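You operate a simulated robot arm through the tools that you are given. There is no shell and no other tool.

You are at the controls of a simulated robot arm. One attempt, no reset.

JOB
Warm the island's drying plate to the heat card's setting; once ready, put slide U3 under its lid.
Fine: close the lid and leave the plate on.

Only the result counts: the job must be done as asked and must still hold three seconds after the hand-in. Knocking over, shifting, dropping, spilling or breaking anything else fails it. A push-on lid holds only when it is set on centred and level and pressed home; a screw cap is set on level and turned clockwise until tight.

ROBOT AND FRAMES
A 7-joint arm with a fingered hand, fixed in place. Base frame: the origin is on the floor under the middle of its stand, x ahead of it, y to its left, z up. Lengths are in mm, angles in rad, forces in N, time in s.
It reaches about 1023 mm from its shoulder. Its first joint turns from -2.897 to 2.897 rad. Payload 4 kg.
The tool frame sits at the grasp point between the pads (the TCP): z along the fingers, y along the line on which they close. The tips reach 30 mm beyond it. The gripper opens to 104 mm; its body begins 35 mm behind the TCP. The gripper is a hand of 4 fingers: y runs from the thumb to the fingers, the wrist lies at [-15, -113, -190] in the tool frame, and closing takes about 1.5 s.
Orientation is that of the tool frame in the base frame, as [roll, pitch, yaw] about the fixed x, y, z axes, in that order (R = Rz(yaw) Ry(pitch) Rx(roll)). With the fingers straight down and the wrist toward the robot, the tool's x, y and z point along [0, 1, 0], [1, 0, 0] and [0, 0, -1] of the base frame.

CONTROLS
- The arm moves only by the tool send_rows. Its argument "targets" is a list of rows, each a list of 6 numbers: the shift along the tool's x, y, z in mm, then the turn, a rotation vector about the tool's x, y, z in rad. In form: [[tx, ty, tz, wx, wy, wz], ...]. A call has 1 to 20 rows; each row shifts and turns the commanded pose from where the row before left it, along the tool's axes as they then stand. "gripper" is the gripper command, from -1 (shut) to 1 (fully open), values between in proportion, set as the call begins (left out, the last holds). Each row takes 0.2 s and may step no farther than 50 mm and 0.15 rad from the row before; otherwise, or with a gripper value out of range, the whole call is refused. A pose out of reach is approached as far as the arm can. The call stops where the force on the tool passes 90 N (or 10 N more than at its start, if that is more) or the arm is blocked; 0.2 s more then pass. The fingers move at their own pace (about 153 mm/s each) and stop on an object; they squeeze with about 33 N. The grip force told is the motor's: it shows also when the fingers shut on nothing. Time passes only in rows, and 0.2 s behind the last, so rows that do not move let the fingers close. It gives the time, the measured TCP pose, the force on the tool (base axes), the opening and the grip force at its end, in the units of the frame above (readings bear some noise), with the torque about the TCP (base axes, N m) and any sound that the robot's microphone picked up.
- Cameras (640 x 400 px; columns grow to the right, rows downward): "scene" is fixed at [413, -497.3, 1646.7]; the picture's right is [0.72, -0.69, 0.00], its down [-0.47, -0.49, -0.73] and it looks along [0.51, 0.53, -0.68] (base axes); focal length 310 px, centre (320, 200). "wrist" rides on the gripper at [61, -92, -130] in the tool frame; the picture's right is [-0.81, 0.28, -0.52], its down [-0.53, -0.71, 0.46] and it looks along [-0.24, 0.64, 0.72] (tool axes); focal length 275 px, centre (320, 200). There is no depth. A picture from a camera that has moved, and an enlarged one, comes with that camera's place and axes in the base frame and with its lens. The place of the scene camera against the robot may be out by one fixed shift of up to 18 mm in any direction.
- get_image(camera): a new picture of that camera. No time passes.
- hand_shape(shape): the hand has 4 fingers and takes this shape, open, in about a second: jaw (thumb against the fingers, like two jaws); tri (thumb and two fingers); tip (a fingertip pinch); poke (one finger out to press); point (the index stretched); flat (the hand flat); cup (the hand cupped); fist (a fist). The gripper value then closes the fingers along that shape, each until it touches; the sizes above hold for jaw. It gives what a move gives, with no picture.
- enlarge(camera, box): a new picture of the part [left, top, right, bottom] of that camera's present view, enlarged. No time passes.
- hand_in(): hands the job in; it is judged then, once.

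Nothing tells you positions but the pictures and the camera data. Unless the task says otherwise, let go and move clear before handing in.

The tools are called after "Request:" as a command line: name --pt "numbers of a row" for each row, then --argument value for the rest, lists and objects as JSON in quotes. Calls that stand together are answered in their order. send_rows: Moves the arm, as the interface text tells. Its arguments: {"type":"object","properties":{"targets":{"type":"array","items":{"type":"array","items":{"type":"number"}}},"gripper":{"type":"number"}},"required":["targets"]} The other tools are called the same way: hand_shape (shape) gives the hand a shape; get_image (camera) takes a picture; enlarge (camera, box) takes an enlarged picture of a part of a camera's view; hand_in () hands the job in.

At the start:

```text
clock: 0.0
eef_pos: [612.7, -32.7, 1287.1]
ee_rot: [-3.14, 0.0, 1.569]
contact_force: [0.6, 0.1, 0.5]
wrist_torque: [-0.03, -0.01, 0.0]
width: 103.6
finger_force: 0.1
shape: jaw
```

scene: 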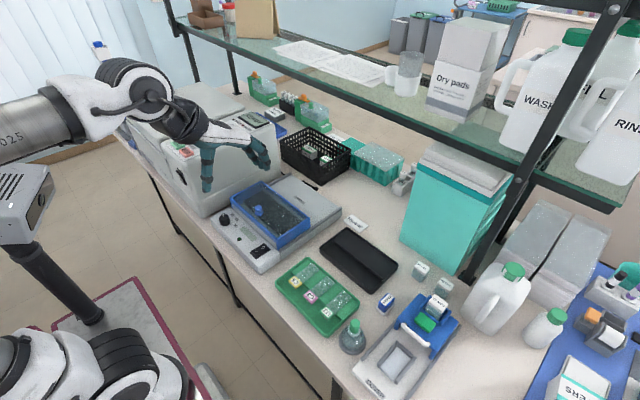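
wrist: 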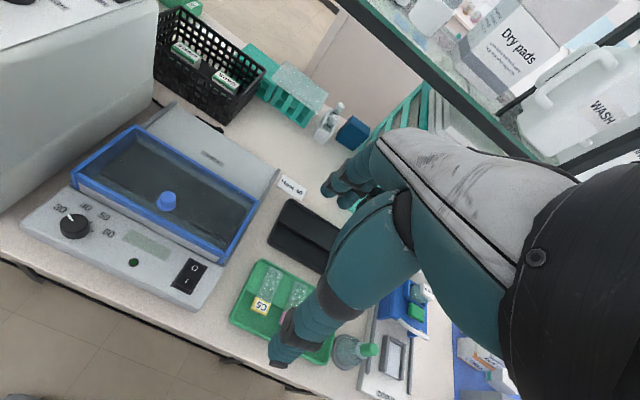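

I see a bench with a drying plate (blue-framed lid, dial and rocker switch), a green tray with slides, and a small card near it. I'll look closer at each first.

Request:
enlarge --camera "scene" --box '[200, 170, 360, 270]'

Request:
enlarge --camera "scene" --box '[260, 240, 420, 340]'

Request:
enlarge --camera "wrist" --box '[20, 180, 240, 317]'

Request:
enlarge --camera "scene" --box '[330, 200, 390, 238]'

Request:
enlarge --camera "wrist" --box '[220, 150, 380, 250]'

```text
4.00 times, centred on (280, 220) of scene
camera zoom: at [413.0, -497.3, 1646.7], right [0.72, -0.69, 0.0], down [-0.47, -0.49, -0.73], along [0.51, 0.53, -0.68], focal length 1241 px, centre (480, 120)
```

zoom: 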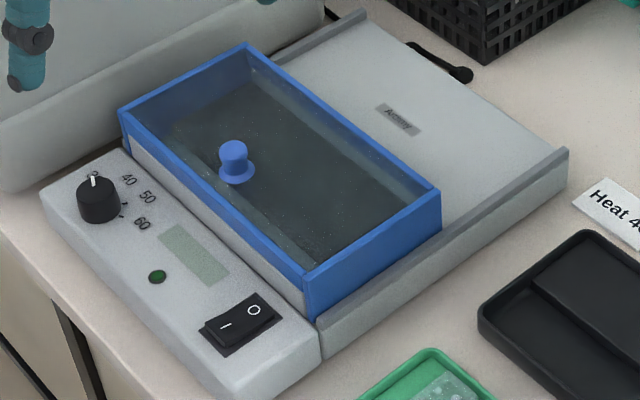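

```text
4.00 times, centred on (340, 290) of scene
camera zoom: at [413.0, -497.3, 1646.7], right [0.72, -0.69, 0.0], down [-0.47, -0.49, -0.73], along [0.51, 0.53, -0.68], focal length 1241 px, centre (240, -160)
```

zoom: 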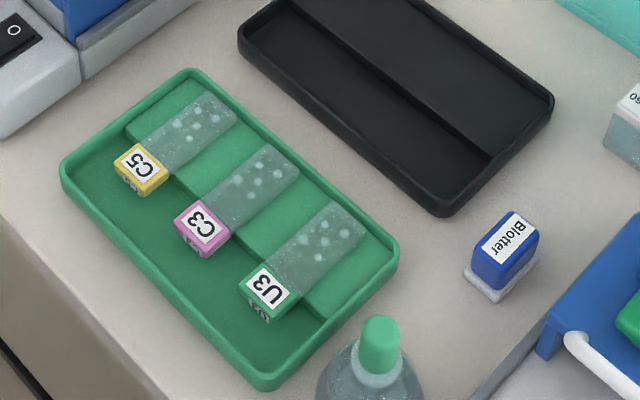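

```text
2.91 times, centred on (130, 248) of wrist
camera zoom: at [522.1, 29.5, 1417.3], right [0.28, -0.81, 0.52], down [-0.71, -0.53, -0.46], along [0.64, -0.24, -0.72], focal length 801 px, centre (873, 59)
```

zoom: 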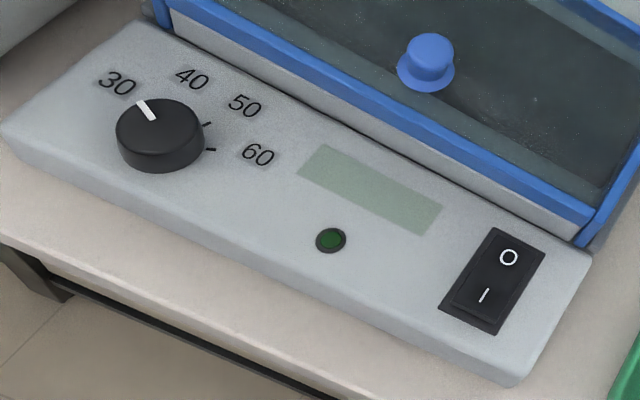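

```text
10.53 times, centred on (360, 219) of scene
camera zoom: at [413.0, -497.3, 1646.7], right [0.72, -0.69, 0.0], down [-0.47, -0.49, -0.73], along [0.51, 0.53, -0.68], focal length 3266 px, centre (-101, 0)
```

zoom: 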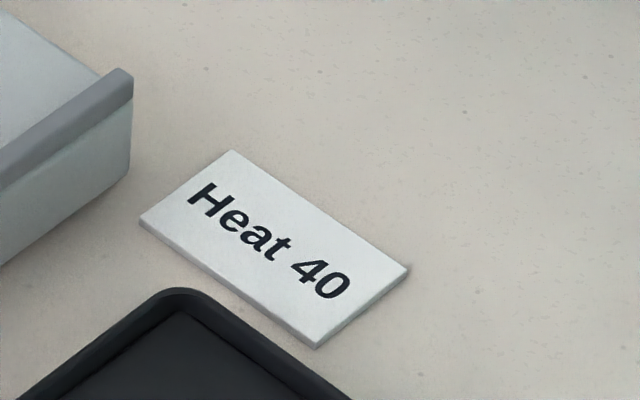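

```text
4.00 times, centred on (300, 200) of wrist
camera zoom: at [522.1, 29.5, 1417.3], right [0.28, -0.81, 0.52], down [-0.71, -0.53, -0.46], along [0.64, -0.24, -0.72], focal length 1101 px, centre (400, 200)
```

zoom: 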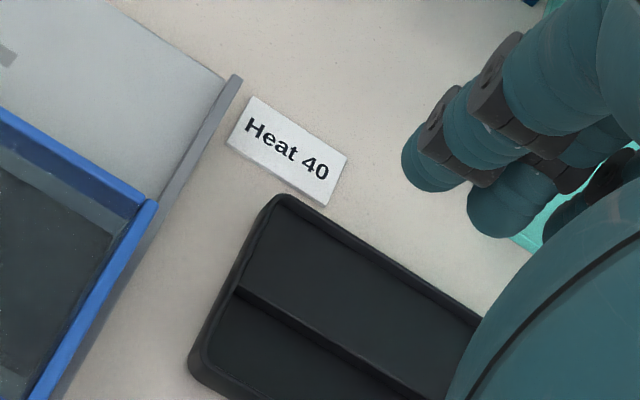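

The heat card reads 40, the dial stands at 30 and the rocker is off. U3 is the green-labelled slide in the green tray. I'll move the wrist camera in for a closer look at the plate.

Request:
send_rows --pt "29 -6 30 0 0 0" --pt "29 -6 30 0 0 0" --pt "29 -6 30 0 0 0" --pt "29 -6 30 0 0 0" --pt "29 -6 30 0 0 0" --pt "29 -6 30 0 0 0" --pt "29 -6 30 0 0 0"

Request:
get_image --camera "wrist"

Request:
get_image --camera "scene"

```text
clock: 1.6
eef_pos: [570.8, 170.0, 1075.5]
ee_rot: [3.141, 0.0, 1.57]
contact_force: [-0.9, 0.3, 0.1]
wrist_torque: [-0.01, 0.01, -0.03]
width: 103.5
finger_force: 0.0
shape: jaw
```

```text
taken
camera wrist: at [480.6, 231.8, 1206.1], right [0.28, -0.81, 0.52], down [-0.71, -0.53, -0.46], along [0.64, -0.24, -0.72], focal length 275 px, centre (320, 200)
```

wrist: 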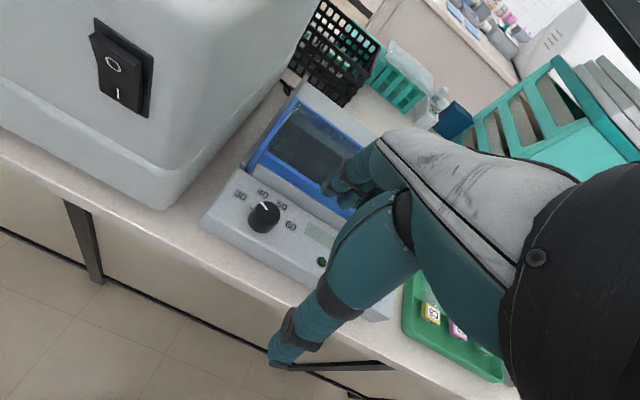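

```text
taken
```

scene: 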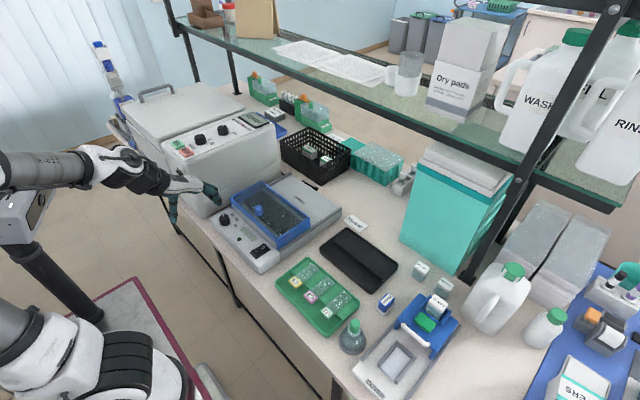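

The hand hides much of the plate from here. I'll shift toward −y so the plate falls on the clear, left side of the wrist view.

Request:
send_rows --pt "-30 20 -10 0 0 0" --pt "-33 26 -10 0 0 0" --pt "-33 26 -10 0 0 0" --pt "-33 26 -10 0 0 0" --pt "-32 26 0 0 0 0"

Request:
get_image --camera "wrist"

Request:
get_image --camera "scene"

```text
clock: 2.8
eef_pos: [695.9, 11.5, 1117.8]
ee_rot: [3.141, 0.0, 1.572]
contact_force: [-0.4, 0.0, -0.5]
wrist_torque: [-0.03, -0.01, -0.03]
width: 103.4
finger_force: 0.0
shape: jaw
```

```text
taken
camera wrist: at [604.3, 72.8, 1247.9], right [0.28, -0.81, 0.52], down [-0.71, -0.53, -0.46], along [0.65, -0.24, -0.72], focal length 275 px, centre (320, 200)
```

wrist: 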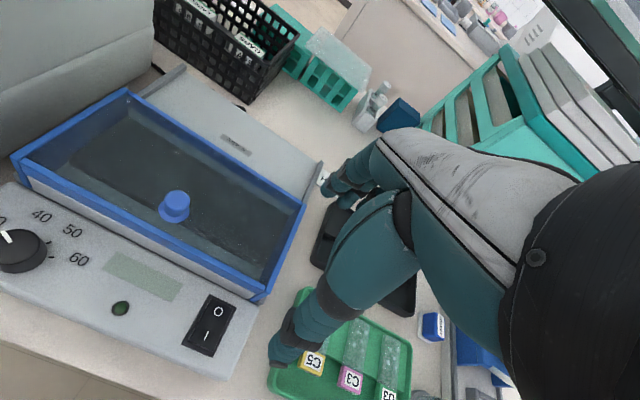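

```text
taken
```

scene: 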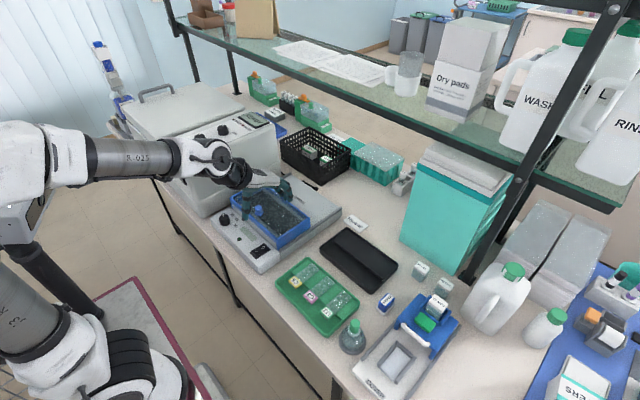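

Request:
enlarge --camera "wrist" --box '[0, 180, 260, 380]'

Request:
enlarge --camera "wrist" --box '[90, 50, 350, 250]'

Request:
enlarge --camera "wrist" --box '[260, 280, 440, 400]'

```text
2.00 times, centred on (130, 280) of wrist
camera zoom: at [604.3, 72.8, 1247.9], right [0.28, -0.81, 0.52], down [-0.71, -0.53, -0.46], along [0.65, -0.24, -0.72], focal length 551 px, centre (700, 40)
```

zoom: 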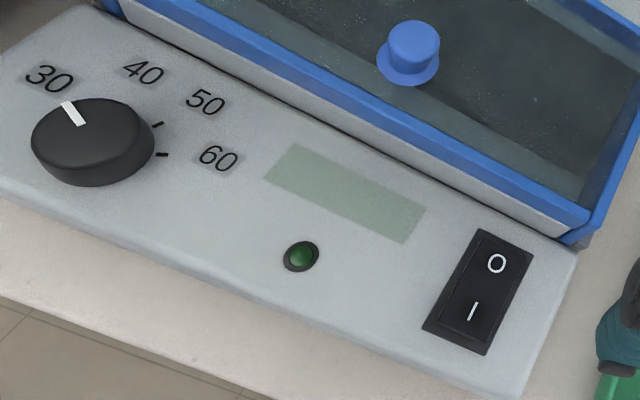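

```text
2.00 times, centred on (220, 150) of wrist
camera zoom: at [604.3, 72.8, 1247.9], right [0.28, -0.81, 0.52], down [-0.71, -0.53, -0.46], along [0.65, -0.24, -0.72], focal length 551 px, centre (520, 300)
```

zoom: 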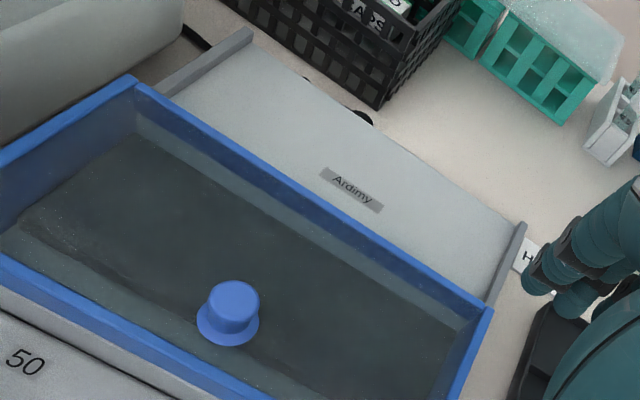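

```text
3.33 times, centred on (350, 340) of wrist
camera zoom: at [604.3, 72.8, 1247.9], right [0.28, -0.81, 0.52], down [-0.71, -0.53, -0.46], along [0.65, -0.24, -0.72], focal length 918 px, centre (220, -267)
```

zoom: 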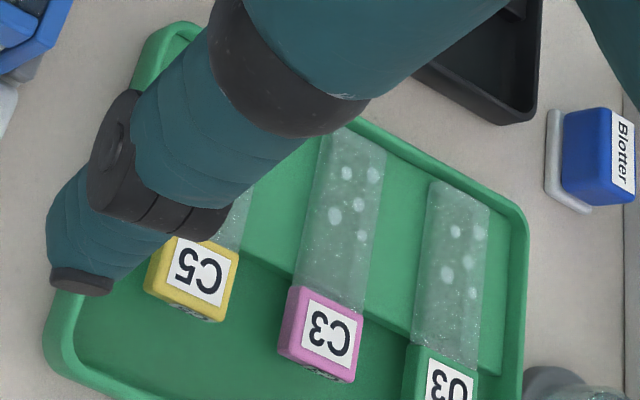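

The geometry is getting clear: the dial is at about [654, 200, 936], the rocker at about [668, 25], and the lid knob at about [735, 120, 988]. I'll try the narrow hand shapes here in free air to see their outline.

Request:
hand_shape --shape "tip"

Request:
get_image --camera "wrist"

Request:
enlarge --camera "scene" --box '[200, 150, 320, 225]'

```text
clock: 3.7
eef_pos: [694.3, 11.3, 1118.9]
ee_rot: [3.142, 0.0, 1.57]
contact_force: [0.1, 0.7, -0.5]
wrist_torque: [0.02, 0.01, -0.02]
width: 103.9
finger_force: 0.1
shape: tip
```

```text
taken
camera wrist: at [604.3, 72.9, 1247.8], right [0.28, -0.81, 0.52], down [-0.71, -0.53, -0.46], along [0.64, -0.24, -0.72], focal length 275 px, centre (320, 200)
```

wrist: 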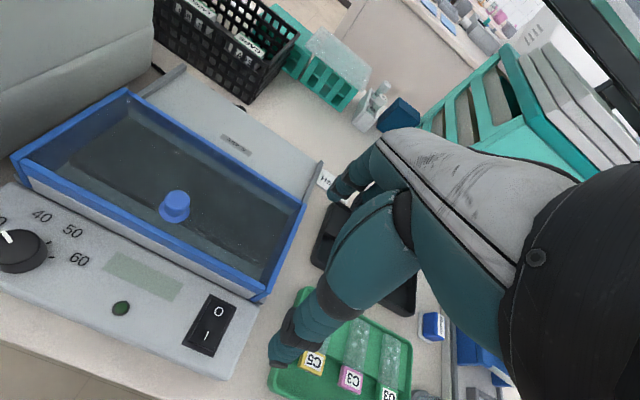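

```text
5.33 times, centred on (260, 188) of scene
camera zoom: at [413.0, -497.3, 1646.7], right [0.72, -0.69, 0.0], down [-0.47, -0.49, -0.73], along [0.51, 0.53, -0.68], focal length 1655 px, centre (640, 267)
```

zoom: 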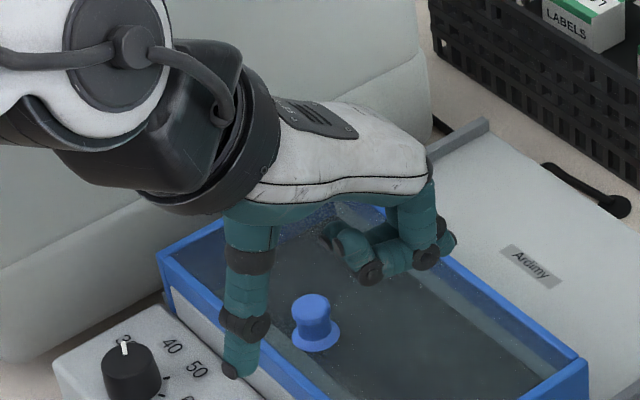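

Request:
enlarge --camera "wrist" --box '[260, 130, 420, 230]'

Request:
hand_shape --shape "poke"

Request:
get_image --camera "wrist"

Request:
enlarge --camera "scene" --box '[200, 150, 320, 225]'

```text
4.00 times, centred on (340, 180) of wrist
camera zoom: at [604.3, 72.9, 1247.8], right [0.28, -0.81, 0.52], down [-0.71, -0.53, -0.46], along [0.64, -0.24, -0.72], focal length 1101 px, centre (240, 280)
```

zoom: 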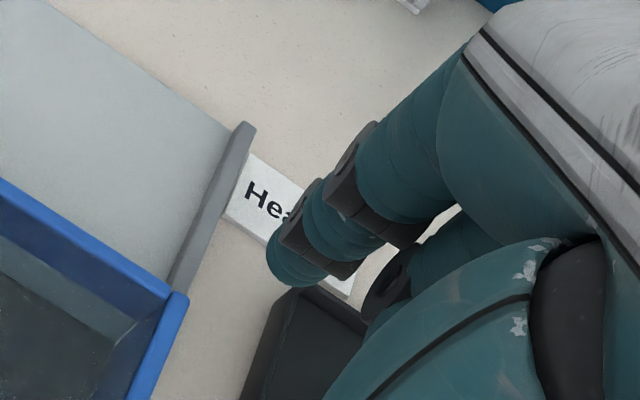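

```text
clock: 4.6
eef_pos: [696.3, 11.9, 1118.9]
ee_rot: [3.141, 0.0, 1.571]
contact_force: [-0.2, 0.4, -0.4]
wrist_torque: [0.02, -0.01, 0.0]
width: 0.2
finger_force: 0.0
shape: poke
```

```text
taken
camera wrist: at [604.3, 72.9, 1247.8], right [0.28, -0.81, 0.52], down [-0.71, -0.53, -0.46], along [0.64, -0.24, -0.72], focal length 275 px, centre (320, 200)
```

wrist: 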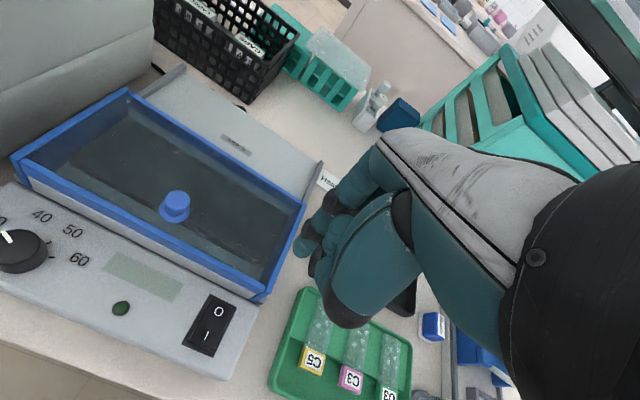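

```text
5.33 times, centred on (260, 188) of scene
camera zoom: at [413.0, -497.3, 1646.7], right [0.72, -0.69, 0.0], down [-0.47, -0.49, -0.73], along [0.51, 0.53, -0.68], focal length 1655 px, centre (640, 267)
```

zoom: 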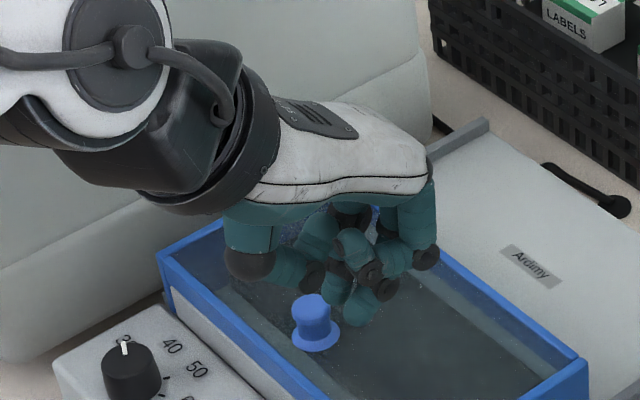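

Poke puts one fingertip about 30 mm beyond the TCP, and tip leaves only the thumb and index out. I'll use tip for the dial and hover above it first to refine its position.

Request:
hand_shape --shape "tip"

Request:
send_rows --pt "37.6 -8.4 0 0 0 0" --pt "37.6 -8.4 0 0 0 0" --pt "37.6 -8.4 0 0 0 0" --pt "37.6 -8.4 0 0 0 0" --pt "37.6 -8.4 0 0 0 0" --pt "0 0 34 0 0 0" --pt "0 0 34 0 0 0" --pt "0 0 34 0 0 0" --gripper 0.1

Request:
get_image --camera "wrist"

Request:
enlarge --camera "scene" --box '[170, 150, 290, 225]'

```text
clock: 5.5
eef_pos: [694.5, 12.9, 1118.5]
ee_rot: [-3.141, 0.0, 1.571]
contact_force: [0.1, 0.3, -0.3]
wrist_torque: [0.02, 0.04, -0.03]
width: 103.9
finger_force: 0.0
shape: tip
```

```text
clock: 7.3
eef_pos: [652.9, 198.0, 1015.7]
ee_rot: [-3.141, -0.001, 1.572]
contact_force: [0.0, -0.5, -0.4]
wrist_torque: [0.02, -0.01, -0.01]
width: 57.6
finger_force: 0.1
shape: tip
```

```text
taken
camera wrist: at [562.2, 259.7, 1145.8], right [0.28, -0.81, 0.52], down [-0.71, -0.53, -0.46], along [0.65, -0.24, -0.72], focal length 275 px, centre (320, 200)
```

wrist: 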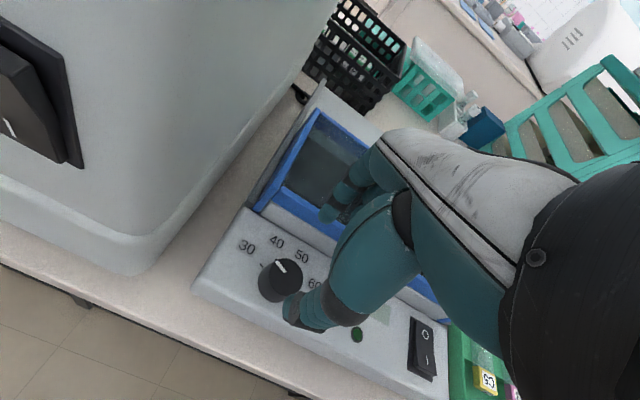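

```text
5.33 times, centred on (230, 188) of scene
camera zoom: at [413.0, -497.3, 1646.7], right [0.72, -0.69, 0.0], down [-0.47, -0.49, -0.73], along [0.51, 0.53, -0.68], focal length 1655 px, centre (800, 267)
```

zoom: 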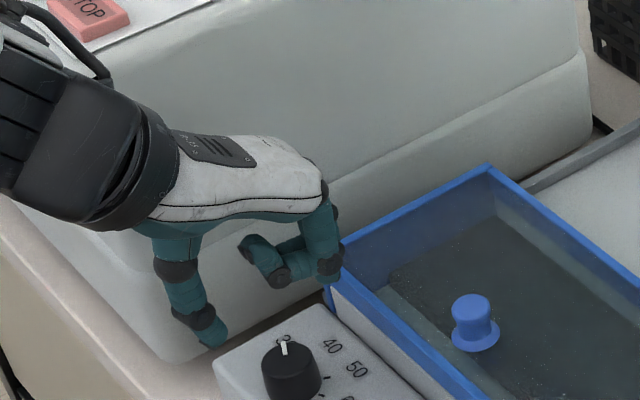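

Request:
enlarge --camera "wrist" --box '[210, 210, 370, 310]'

Request:
enlarge --camera "scene" --box '[200, 185, 264, 225]'

```text
4.00 times, centred on (290, 260) of wrist
camera zoom: at [562.2, 259.7, 1145.8], right [0.28, -0.81, 0.52], down [-0.71, -0.53, -0.46], along [0.65, -0.24, -0.72], focal length 1101 px, centre (440, -40)
```

zoom: 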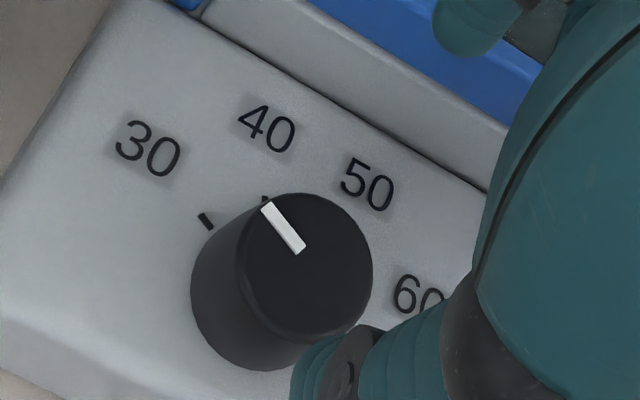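

```text
10.00 times, centred on (232, 205) of scene
camera zoom: at [413.0, -497.3, 1646.7], right [0.72, -0.69, 0.0], down [-0.47, -0.49, -0.73], along [0.51, 0.53, -0.68], focal length 3103 px, centre (1200, 150)
```

zoom: 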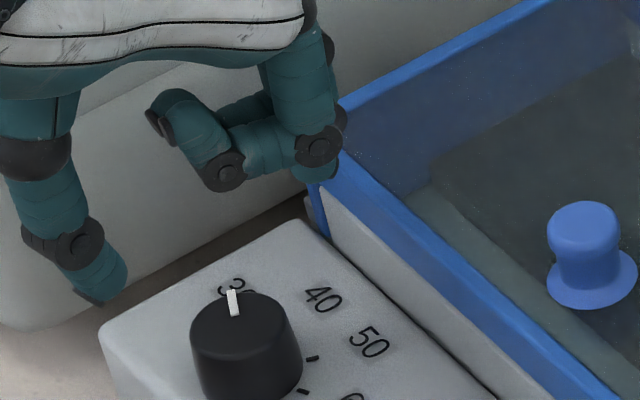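

The dial centre triangulates to about [653, 196.5], with the panel at z≈926 and the dial top at z≈945. The dial positions are 45° apart, so I'll pre-rotate the hand −45°, leaving the 45° clockwise turn to end at the neutral yaw, and check alignment.

Request:
send_rows --pt "-1.5 0 0 0 0 -0.131" --pt "0 0 0 0 0 -0.131" --pt "0 0 0 0 0 -0.131" --pt "0 0 0 0 0 -0.131" --pt "0 0 0 0 0 -0.131" --pt "0 0 0 0 0 -0.13" --pt "0 0 20 0 0 0" --gripper 0.1

Request:
get_image --camera "wrist"

Request:
enlarge --camera "scene" --box '[180, 165, 276, 225]'

```text
clock: 8.9
eef_pos: [652.5, 195.5, 996.0]
ee_rot: [3.139, 0.001, 2.359]
contact_force: [-0.1, -0.2, 0.4]
wrist_torque: [0.06, -0.03, -0.02]
width: 57.7
finger_force: 0.0
shape: tip
```

```text
taken
camera wrist: at [545.7, 175.2, 1125.6], right [0.77, -0.38, 0.52], down [-0.13, -0.88, -0.46], along [0.63, 0.29, -0.72], focal length 275 px, centre (320, 200)
```

wrist: 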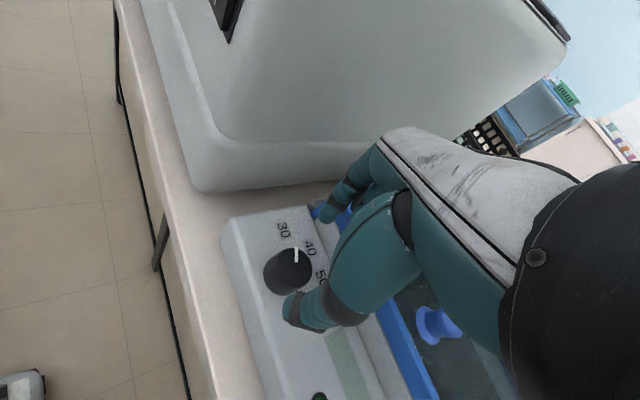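

```text
6.67 times, centred on (228, 195) of scene
camera zoom: at [413.0, -497.3, 1646.7], right [0.72, -0.69, 0.0], down [-0.47, -0.49, -0.73], along [0.51, 0.53, -0.68], focal length 2069 px, centre (933, 233)
```

zoom: 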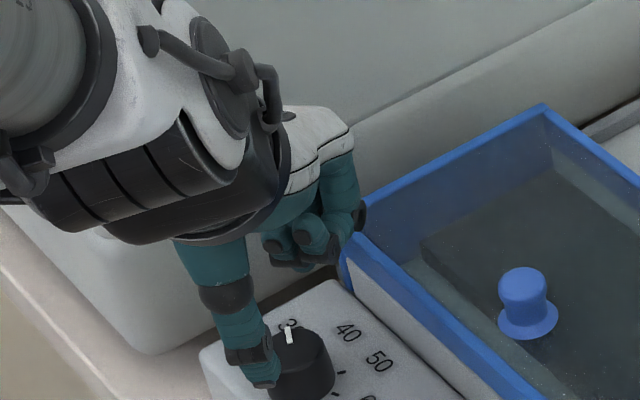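

Request:
enlarge --camera "wrist" --box '[230, 200, 390, 300]'

```text
4.00 times, centred on (310, 250) of wrist
camera zoom: at [545.7, 175.2, 1125.6], right [0.77, -0.38, 0.52], down [-0.13, -0.88, -0.46], along [0.63, 0.29, -0.72], focal length 1101 px, centre (360, 0)
```

zoom: 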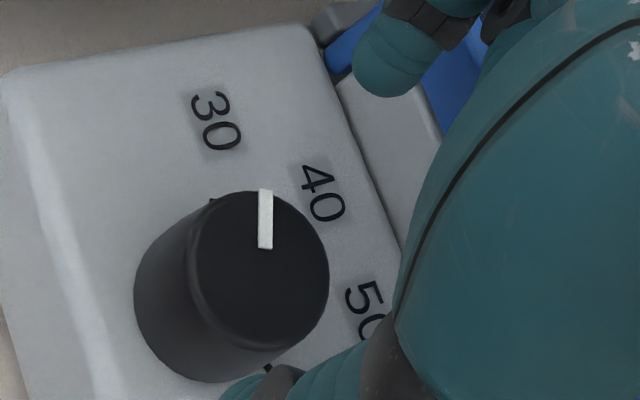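

The dial sits at [653, 196.5], top at z≈945, and the hand is centred over it. Descending to just above the panel and closing on the dial.

Request:
send_rows --pt "0 1 12 0 0 0" --pt "0 0 12 0 0 0" --pt "0 0 10 0 0 0"

Request:
send_rows --pt "0 0 0 0 0 0" --pt "0 0 0 0 0 0" --pt "0 0 0 0 0 0" --pt "0 0 0 0 0 0" --pt "0 0 0 0 0 0" --pt "0 0 0 0 0 0" --gripper -1

Request:
get_image --camera "wrist"

Request:
enlarge --camera "scene" --box '[180, 165, 276, 225]'

```text
clock: 9.7
eef_pos: [654.4, 196.9, 961.7]
ee_rot: [-3.141, 0.0, 2.355]
contact_force: [0.4, -0.9, 0.4]
wrist_torque: [0.0, 0.02, 0.01]
width: 57.8
finger_force: 0.0
shape: tip
```

```text
clock: 11.1
eef_pos: [654.1, 196.4, 960.9]
ee_rot: [3.14, 0.001, 2.356]
contact_force: [0.8, -5.0, -2.9]
wrist_torque: [-0.1, -0.04, -0.09]
width: 24.8
finger_force: 32.9
shape: tip
```

```text
taken
camera wrist: at [546.5, 175.6, 1091.4], right [0.77, -0.38, 0.52], down [-0.13, -0.88, -0.46], along [0.63, 0.28, -0.72], focal length 275 px, centre (320, 200)
```

wrist: 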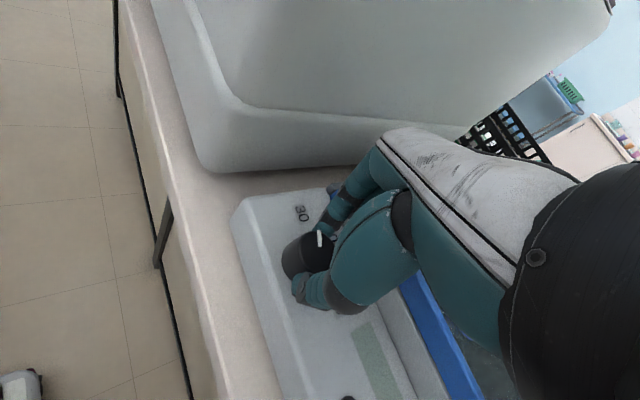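

```text
6.67 times, centred on (228, 195) of scene
camera zoom: at [413.0, -497.3, 1646.7], right [0.72, -0.69, 0.0], down [-0.47, -0.49, -0.73], along [0.51, 0.53, -0.68], focal length 2069 px, centre (933, 233)
```

zoom: 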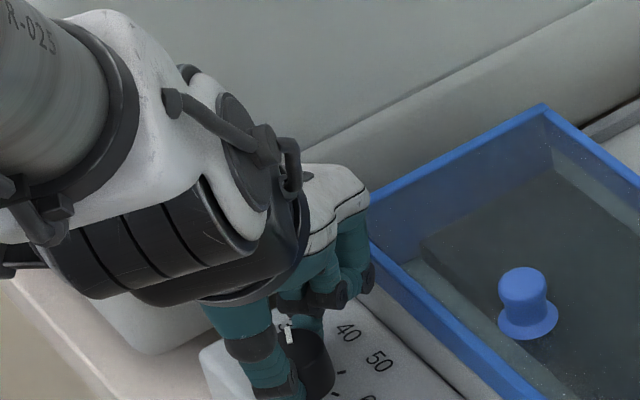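

Request:
enlarge --camera "wrist" --box '[250, 180, 378, 260]'

Request:
enlarge --camera "wrist" --box '[250, 230, 378, 310]'

```text
5.00 times, centred on (314, 220) of wrist
camera zoom: at [546.5, 175.6, 1091.4], right [0.77, -0.38, 0.52], down [-0.13, -0.88, -0.46], along [0.63, 0.28, -0.72], focal length 1376 px, centre (350, 100)
```

zoom: 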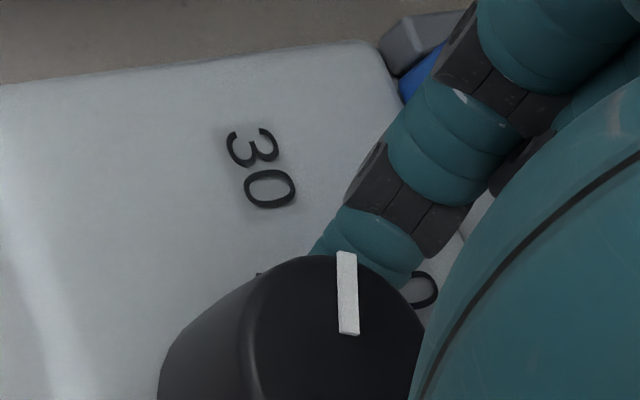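

```text
5.00 times, centred on (314, 270) of wrist
camera zoom: at [546.5, 175.6, 1091.4], right [0.77, -0.38, 0.52], down [-0.13, -0.88, -0.46], along [0.63, 0.28, -0.72], focal length 1376 px, centre (350, -150)
```

zoom: 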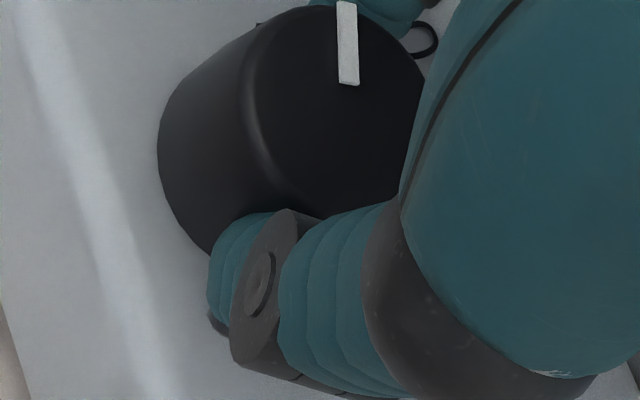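

The thumb and index hold the dial at opposite sides. Turning 45° clockwise.

Request:
send_rows --pt "0 0 0 0 0 0.1" --pt "0 0 0 0 0 0.1" --pt "0 0 0 0 0 0.1" --pt "0 0 0 0 0 0.1" --pt "0 0 0 0 0 0.1" --pt "0 0 0 0 0 0.1" --pt "0 0 0 0 0 0.1" --pt "0 0 0 0 0 0.085" --pt "0 0 0 0 0 0"

Request:
enlarge --camera "wrist" --box '[210, 180, 370, 280]'

Request:
enlarge --camera "scene" --box '[200, 185, 264, 225]'

```text
clock: 13.1
eef_pos: [655.9, 196.7, 969.9]
ee_rot: [-3.133, -0.041, 1.561]
contact_force: [-2.6, -8.3, -30.3]
wrist_torque: [-0.01, -0.16, 0.03]
width: 21.5
finger_force: 32.5
shape: tip
```

```text
4.00 times, centred on (290, 230) of wrist
camera zoom: at [566.8, 253.1, 1103.1], right [0.27, -0.83, 0.48], down [-0.72, -0.51, -0.47], along [0.64, -0.22, -0.74], focal length 1101 px, centre (440, 80)
```

zoom: 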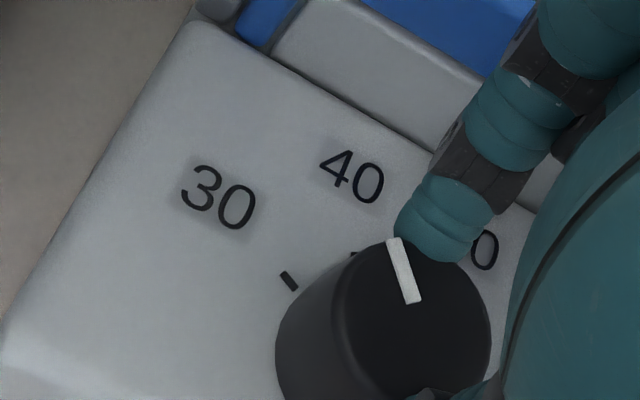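

```text
10.00 times, centred on (232, 205) of scene
camera zoom: at [413.0, -497.3, 1646.7], right [0.72, -0.69, 0.0], down [-0.47, -0.49, -0.73], along [0.51, 0.53, -0.68], focal length 3103 px, centre (1200, 150)
```

zoom: 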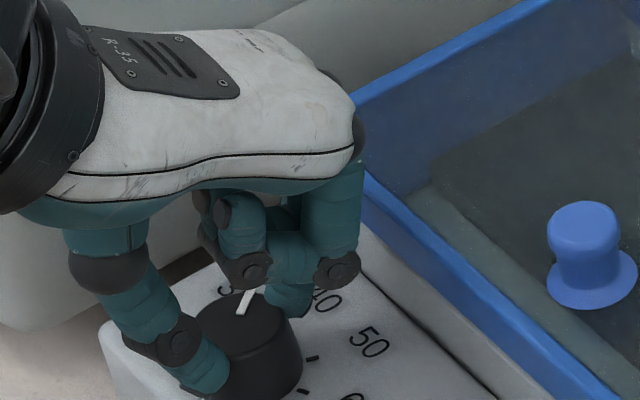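

The dial has turned only part of the way: the pads slipped and the hand rode up about 9 mm. I'll open, lift and look again.

Request:
send_rows --pt "0 0 0 0 0 0" --pt "0 0 0 0 0 0" --pt "0 0 0 0 0 0" --gripper -0.1

Request:
send_rows --pt "0 0 -20 0 0 0" --pt "0 0 -20 0 0 0" --pt "0 0 0 0 0 0"

Request:
enlarge --camera "wrist" --box '[210, 200, 370, 300]'

Request:
enlarge --camera "scene" --box '[200, 185, 264, 225]'

```text
clock: 13.9
eef_pos: [655.0, 197.3, 970.9]
ee_rot: [-3.139, -0.039, 1.565]
contact_force: [0.1, 0.3, -0.2]
wrist_torque: [0.0, 0.02, -0.01]
width: 46.2
finger_force: 0.2
shape: tip
```

```text
clock: 14.7
eef_pos: [653.1, 198.6, 1001.4]
ee_rot: [3.141, 0.002, 1.575]
contact_force: [0.2, -0.6, -0.4]
wrist_torque: [-0.02, 0.02, 0.02]
width: 46.5
finger_force: 0.0
shape: tip
```

```text
4.00 times, centred on (290, 250) of wrist
camera zoom: at [562.2, 259.6, 1130.2], right [0.28, -0.81, 0.52], down [-0.71, -0.54, -0.45], along [0.65, -0.24, -0.72], focal length 1101 px, centre (440, 0)
```

zoom: 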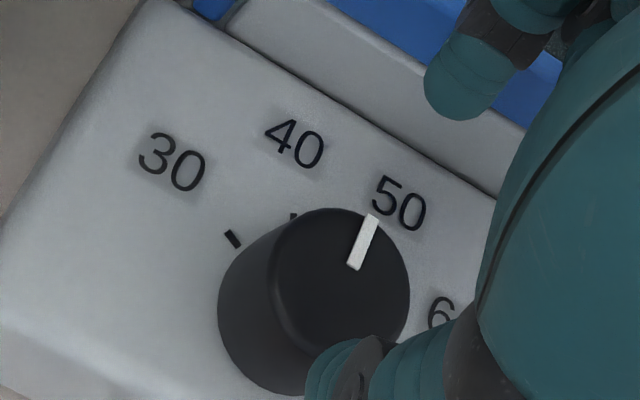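

```text
10.00 times, centred on (232, 205) of scene
camera zoom: at [413.0, -497.3, 1646.7], right [0.72, -0.69, 0.0], down [-0.47, -0.49, -0.73], along [0.51, 0.53, -0.68], focal length 3103 px, centre (1200, 150)
```

zoom: 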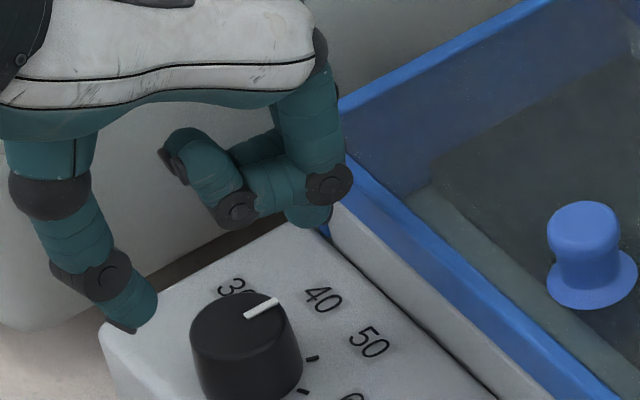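

With the hand clear, the pointer sits between 40 and 50, at about −4° where 40 is at +22.5°. The arm also seems to hit a joint limit at this yaw and height, so I'll re-grip at the earlier yaw, where it tracked well, and turn back counter-clockwise about 26°.

Request:
send_rows --pt "-2 0 0 0 0 -0.12" --pt "0 0 0 0 0 -0.12" --pt "0 0 0 0 0 -0.12" --pt "0 0 0 0 0 -0.12" --pt "0 0 0 0 0 -0.12" --pt "0 0 0 0 0 -0.02" --pt "0 0 13 0 0 0" --pt "0 0 13 0 0 0" --pt "0 0 12 0 0 0" --pt "0 0 0 0 0 0" --gripper 0.1

Request:
enlarge --camera "wrist" --box '[230, 180, 390, 280]'

Request:
enlarge --camera "scene" --box '[200, 185, 264, 225]'

```text
clock: 16.9
eef_pos: [653.2, 196.8, 963.0]
ee_rot: [3.141, 0.0, 2.191]
contact_force: [-0.4, 0.2, 0.0]
wrist_torque: [0.03, -0.05, -0.03]
width: 57.0
finger_force: 0.0
shape: tip
```

```text
4.00 times, centred on (310, 230) of wrist
camera zoom: at [543.7, 192.1, 1093.0], right [0.7, -0.5, 0.52], down [-0.27, -0.85, -0.46], along [0.67, 0.18, -0.72], focal length 1101 px, centre (360, 80)
```

zoom: 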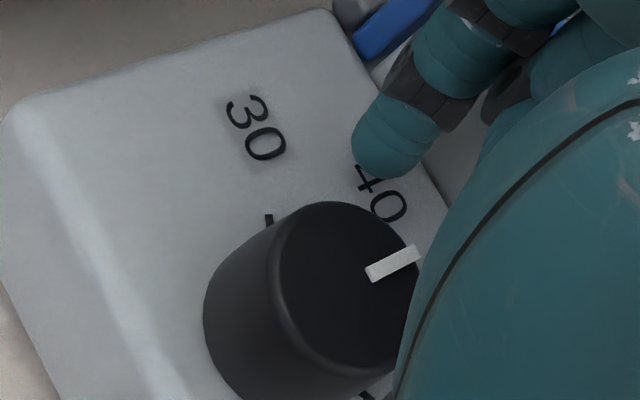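

```text
10.00 times, centred on (232, 205) of scene
camera zoom: at [413.0, -497.3, 1646.7], right [0.72, -0.69, 0.0], down [-0.47, -0.49, -0.73], along [0.51, 0.53, -0.68], focal length 3103 px, centre (1200, 150)
```

zoom: 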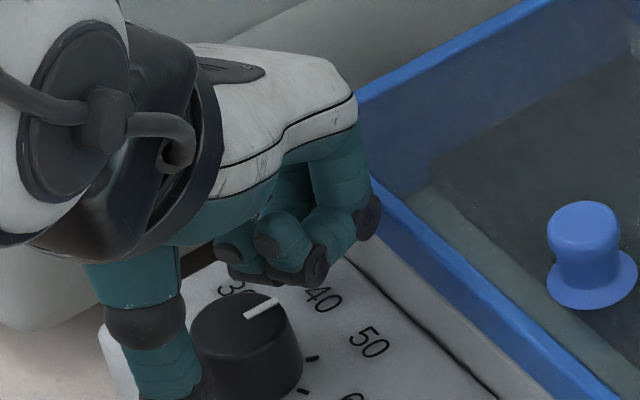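

Request:
send_rows --pt "0 0 0 0 0 0" --pt "0 0 0 0 0 0" --pt "0 0 0 0 0 0" --pt "0 0 0 0 0 0" --pt "0 0 0 0 0 0" --pt "0 0 0 0 0 0" --gripper -1

Request:
enlarge --camera "scene" --box '[200, 185, 264, 225]'

Request:
send_rows --pt "0 0 0 0 0 -0.1" --pt "0 0 0 0 0 -0.1" --pt "0 0 0 0 0 -0.1" --pt "0 0 0 0 0 0"

Request:
enlarge --camera "scene" --box '[200, 185, 264, 225]'

Request:
enlarge --camera "wrist" --box '[250, 200, 410, 300]'

```text
clock: 18.3
eef_pos: [653.4, 194.6, 962.7]
ee_rot: [-3.141, 0.001, 2.192]
contact_force: [-1.8, -1.6, -2.4]
wrist_torque: [-0.01, 0.0, 0.0]
width: 25.0
finger_force: 32.9
shape: tip
```

```text
10.00 times, centred on (232, 205) of scene
camera zoom: at [413.0, -497.3, 1646.7], right [0.72, -0.69, 0.0], down [-0.47, -0.49, -0.73], along [0.51, 0.53, -0.68], focal length 3103 px, centre (1200, 150)
```

zoom: 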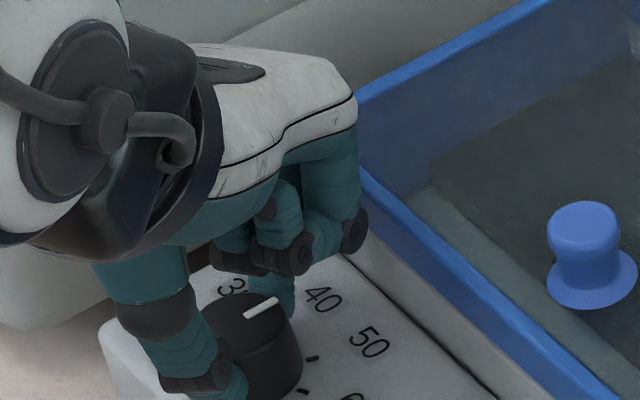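

```text
clock: 19.3
eef_pos: [653.8, 196.0, 963.7]
ee_rot: [3.141, 0.0, 2.495]
contact_force: [-1.3, 2.0, -4.2]
wrist_torque: [0.08, 0.04, 0.02]
width: 24.6
finger_force: 32.9
shape: tip
```

```text
10.00 times, centred on (232, 205) of scene
camera zoom: at [413.0, -497.3, 1646.7], right [0.72, -0.69, 0.0], down [-0.47, -0.49, -0.73], along [0.51, 0.53, -0.68], focal length 3103 px, centre (1200, 150)
```

zoom: 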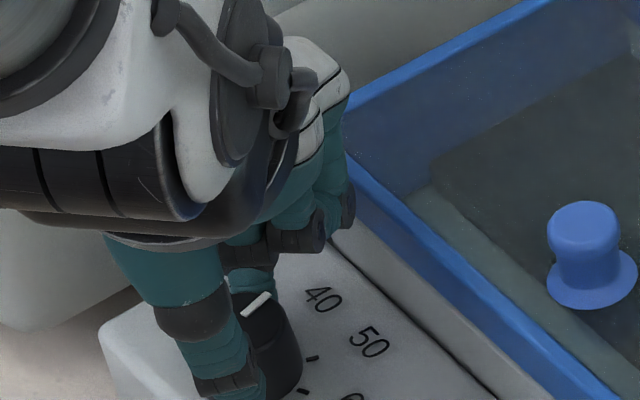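

```text
4.00 times, centred on (330, 250) of wrist
camera zoom: at [550.0, 159.5, 1093.4], right [0.81, -0.27, 0.52], down [-0.01, -0.89, -0.46], along [0.58, 0.37, -0.72], focal length 1101 px, centre (280, 0)
```

zoom: 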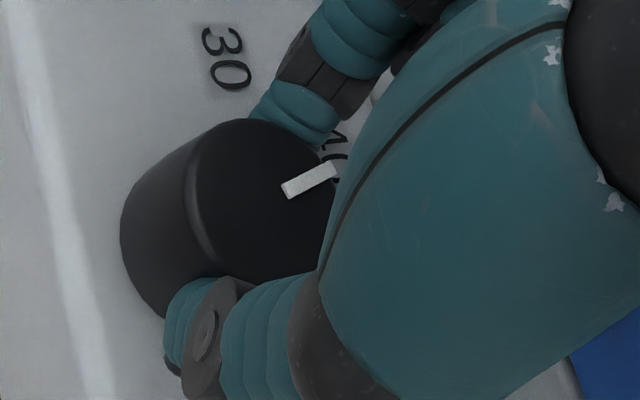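

Request:
send_rows --pt "0 0 0 0 0 -0.09" --pt "0 0 0 0 0 -0.09" --pt "0 0 0 0 0 0"

Request:
enlarge --camera "scene" --box '[200, 185, 264, 225]'

Request:
send_rows --pt "0 0 0 0 0 0" --pt "0 0 0 0 0 0" --pt "0 0 0 0 0 0" --gripper -0.2

Request:
enlarge --camera "scene" --box '[200, 185, 264, 225]'

Request:
enlarge --camera "wrist" --box '[250, 200, 410, 300]'

```text
clock: 20.1
eef_pos: [654.0, 195.9, 963.6]
ee_rot: [3.141, 0.0, 2.672]
contact_force: [-1.3, 2.7, -4.3]
wrist_torque: [0.1, 0.0, 0.01]
width: 24.9
finger_force: 32.9
shape: tip
```

```text
10.00 times, centred on (232, 205) of scene
camera zoom: at [413.0, -497.3, 1646.7], right [0.72, -0.69, 0.0], down [-0.47, -0.49, -0.73], along [0.51, 0.53, -0.68], focal length 3103 px, centre (1200, 150)
```

zoom: 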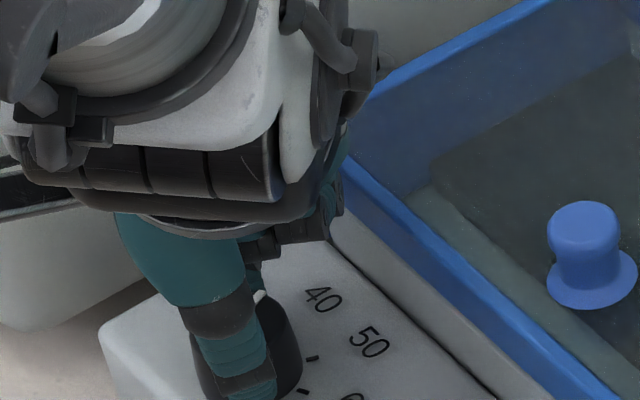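

```text
clock: 20.9
eef_pos: [653.5, 196.5, 964.2]
ee_rot: [-3.139, -0.001, 2.671]
contact_force: [-0.1, 1.1, -0.9]
wrist_torque: [-0.01, -0.05, 0.03]
width: 41.4
finger_force: 0.1
shape: tip
```

```text
10.00 times, centred on (232, 205) of scene
camera zoom: at [413.0, -497.3, 1646.7], right [0.72, -0.69, 0.0], down [-0.47, -0.49, -0.73], along [0.51, 0.53, -0.68], focal length 3103 px, centre (1200, 150)
```

zoom: 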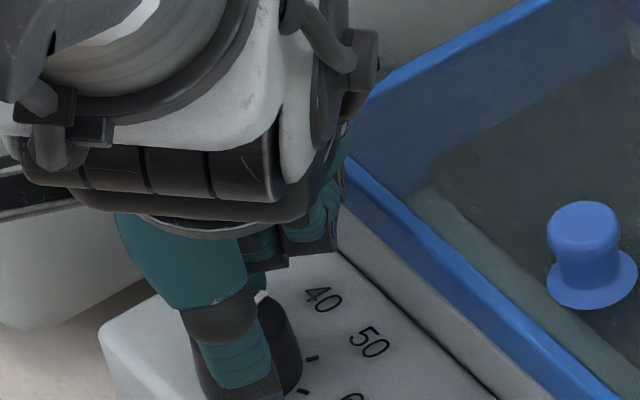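

```text
4.00 times, centred on (330, 250) of wrist
camera zoom: at [558.2, 141.3, 1093.5], right [0.85, -0.12, 0.52], down [0.15, -0.88, -0.46], along [0.51, 0.46, -0.72], focal length 1101 px, centre (280, 0)
```

zoom: 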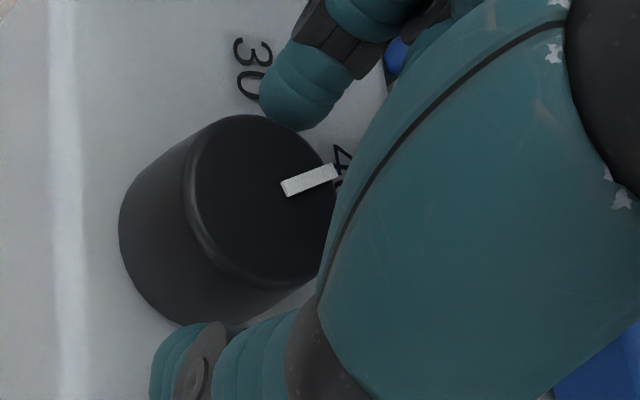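

The pointer now reads about 21°, almost exactly at 40 (22.5°). Lifting straight off the dial to check it unobstructed.

Request:
send_rows --pt "0 0 -15 0 0 0" --pt "0 0 -25 0 0 0" --pt "0 0 -30 0 0 0" --gripper 0.1

Request:
enlarge --camera "wrist" --box '[220, 220, 380, 320]'

Request:
enlarge --camera "scene" --box '[200, 185, 264, 225]'

```text
clock: 21.7
eef_pos: [653.3, 194.7, 1033.6]
ee_rot: [3.14, -0.002, 2.672]
contact_force: [-0.1, 0.9, -0.1]
wrist_torque: [0.01, -0.03, 0.02]
width: 56.8
finger_force: 0.0
shape: tip
```

```text
4.00 times, centred on (300, 270) of wrist
camera zoom: at [558.2, 140.9, 1163.2], right [0.85, -0.12, 0.52], down [0.15, -0.88, -0.46], along [0.51, 0.46, -0.72], focal length 1101 px, centre (400, -80)
```

zoom: 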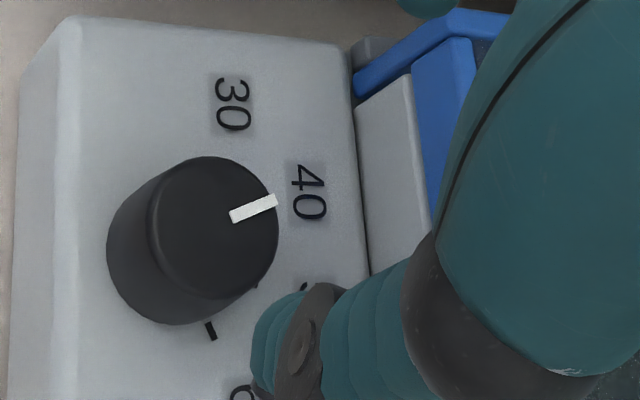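

```text
10.00 times, centred on (232, 205) of scene
camera zoom: at [413.0, -497.3, 1646.7], right [0.72, -0.69, 0.0], down [-0.47, -0.49, -0.73], along [0.51, 0.53, -0.68], focal length 3103 px, centre (1200, 150)
```

zoom: 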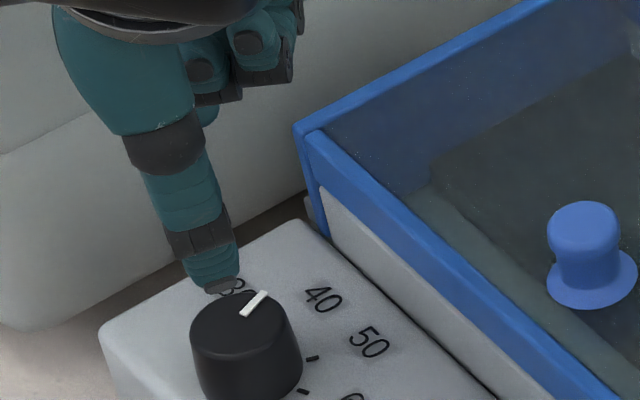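

The dial reads 40 (pointer ≈20–21°). Next is the rocker: the "I" end is at about [655, 27, 930]. I'll switch to poke and hover over it.

Request:
hand_shape --shape "poke"

Request:
send_rows --pt "0 0 0 0 0 0.104" --pt "0 0 0 0 0 0.104" --pt "0 0 0 0 0 0.104" --pt "-29.65 -29.65 0 0 0 0" --pt "-29.65 -29.65 0 0 0 0" --pt "-29.65 -29.65 0 0 0 0" --pt "-29.65 -29.65 0 0 0 0" --pt "0 0 0 0 0 0"

Request:
get_image --camera "wrist"

Request:
enlarge --camera "scene" --box '[200, 180, 312, 250]'

```text
clock: 22.6
eef_pos: [653.3, 195.5, 1033.0]
ee_rot: [-3.142, 0.0, 2.672]
contact_force: [-0.3, 0.9, -0.1]
wrist_torque: [-0.01, 0.0, 0.01]
width: 0.1
finger_force: 0.0
shape: poke
```

```text
clock: 24.4
eef_pos: [653.1, 26.7, 1033.2]
ee_rot: [3.141, 0.0, 2.361]
contact_force: [0.1, 0.0, 0.5]
wrist_torque: [-0.03, 0.02, 0.02]
width: 0.0
finger_force: 0.1
shape: poke
```

```text
taken
camera wrist: at [545.8, 5.2, 1163.1], right [0.77, -0.37, 0.52], down [-0.12, -0.88, -0.46], along [0.63, 0.29, -0.72], focal length 275 px, centre (320, 200)
```

wrist: 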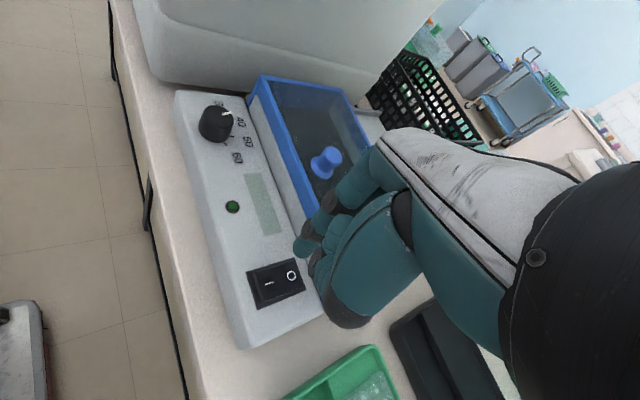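

```text
5.71 times, centred on (256, 215) of scene
camera zoom: at [413.0, -497.3, 1646.7], right [0.72, -0.69, 0.0], down [-0.47, -0.49, -0.73], along [0.51, 0.53, -0.68], focal length 1773 px, centre (686, 114)
```

zoom: 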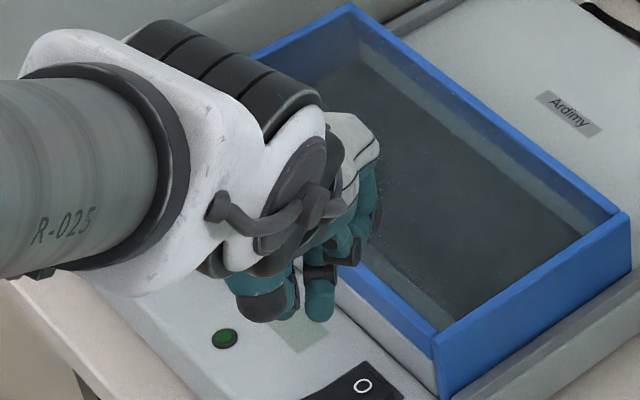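

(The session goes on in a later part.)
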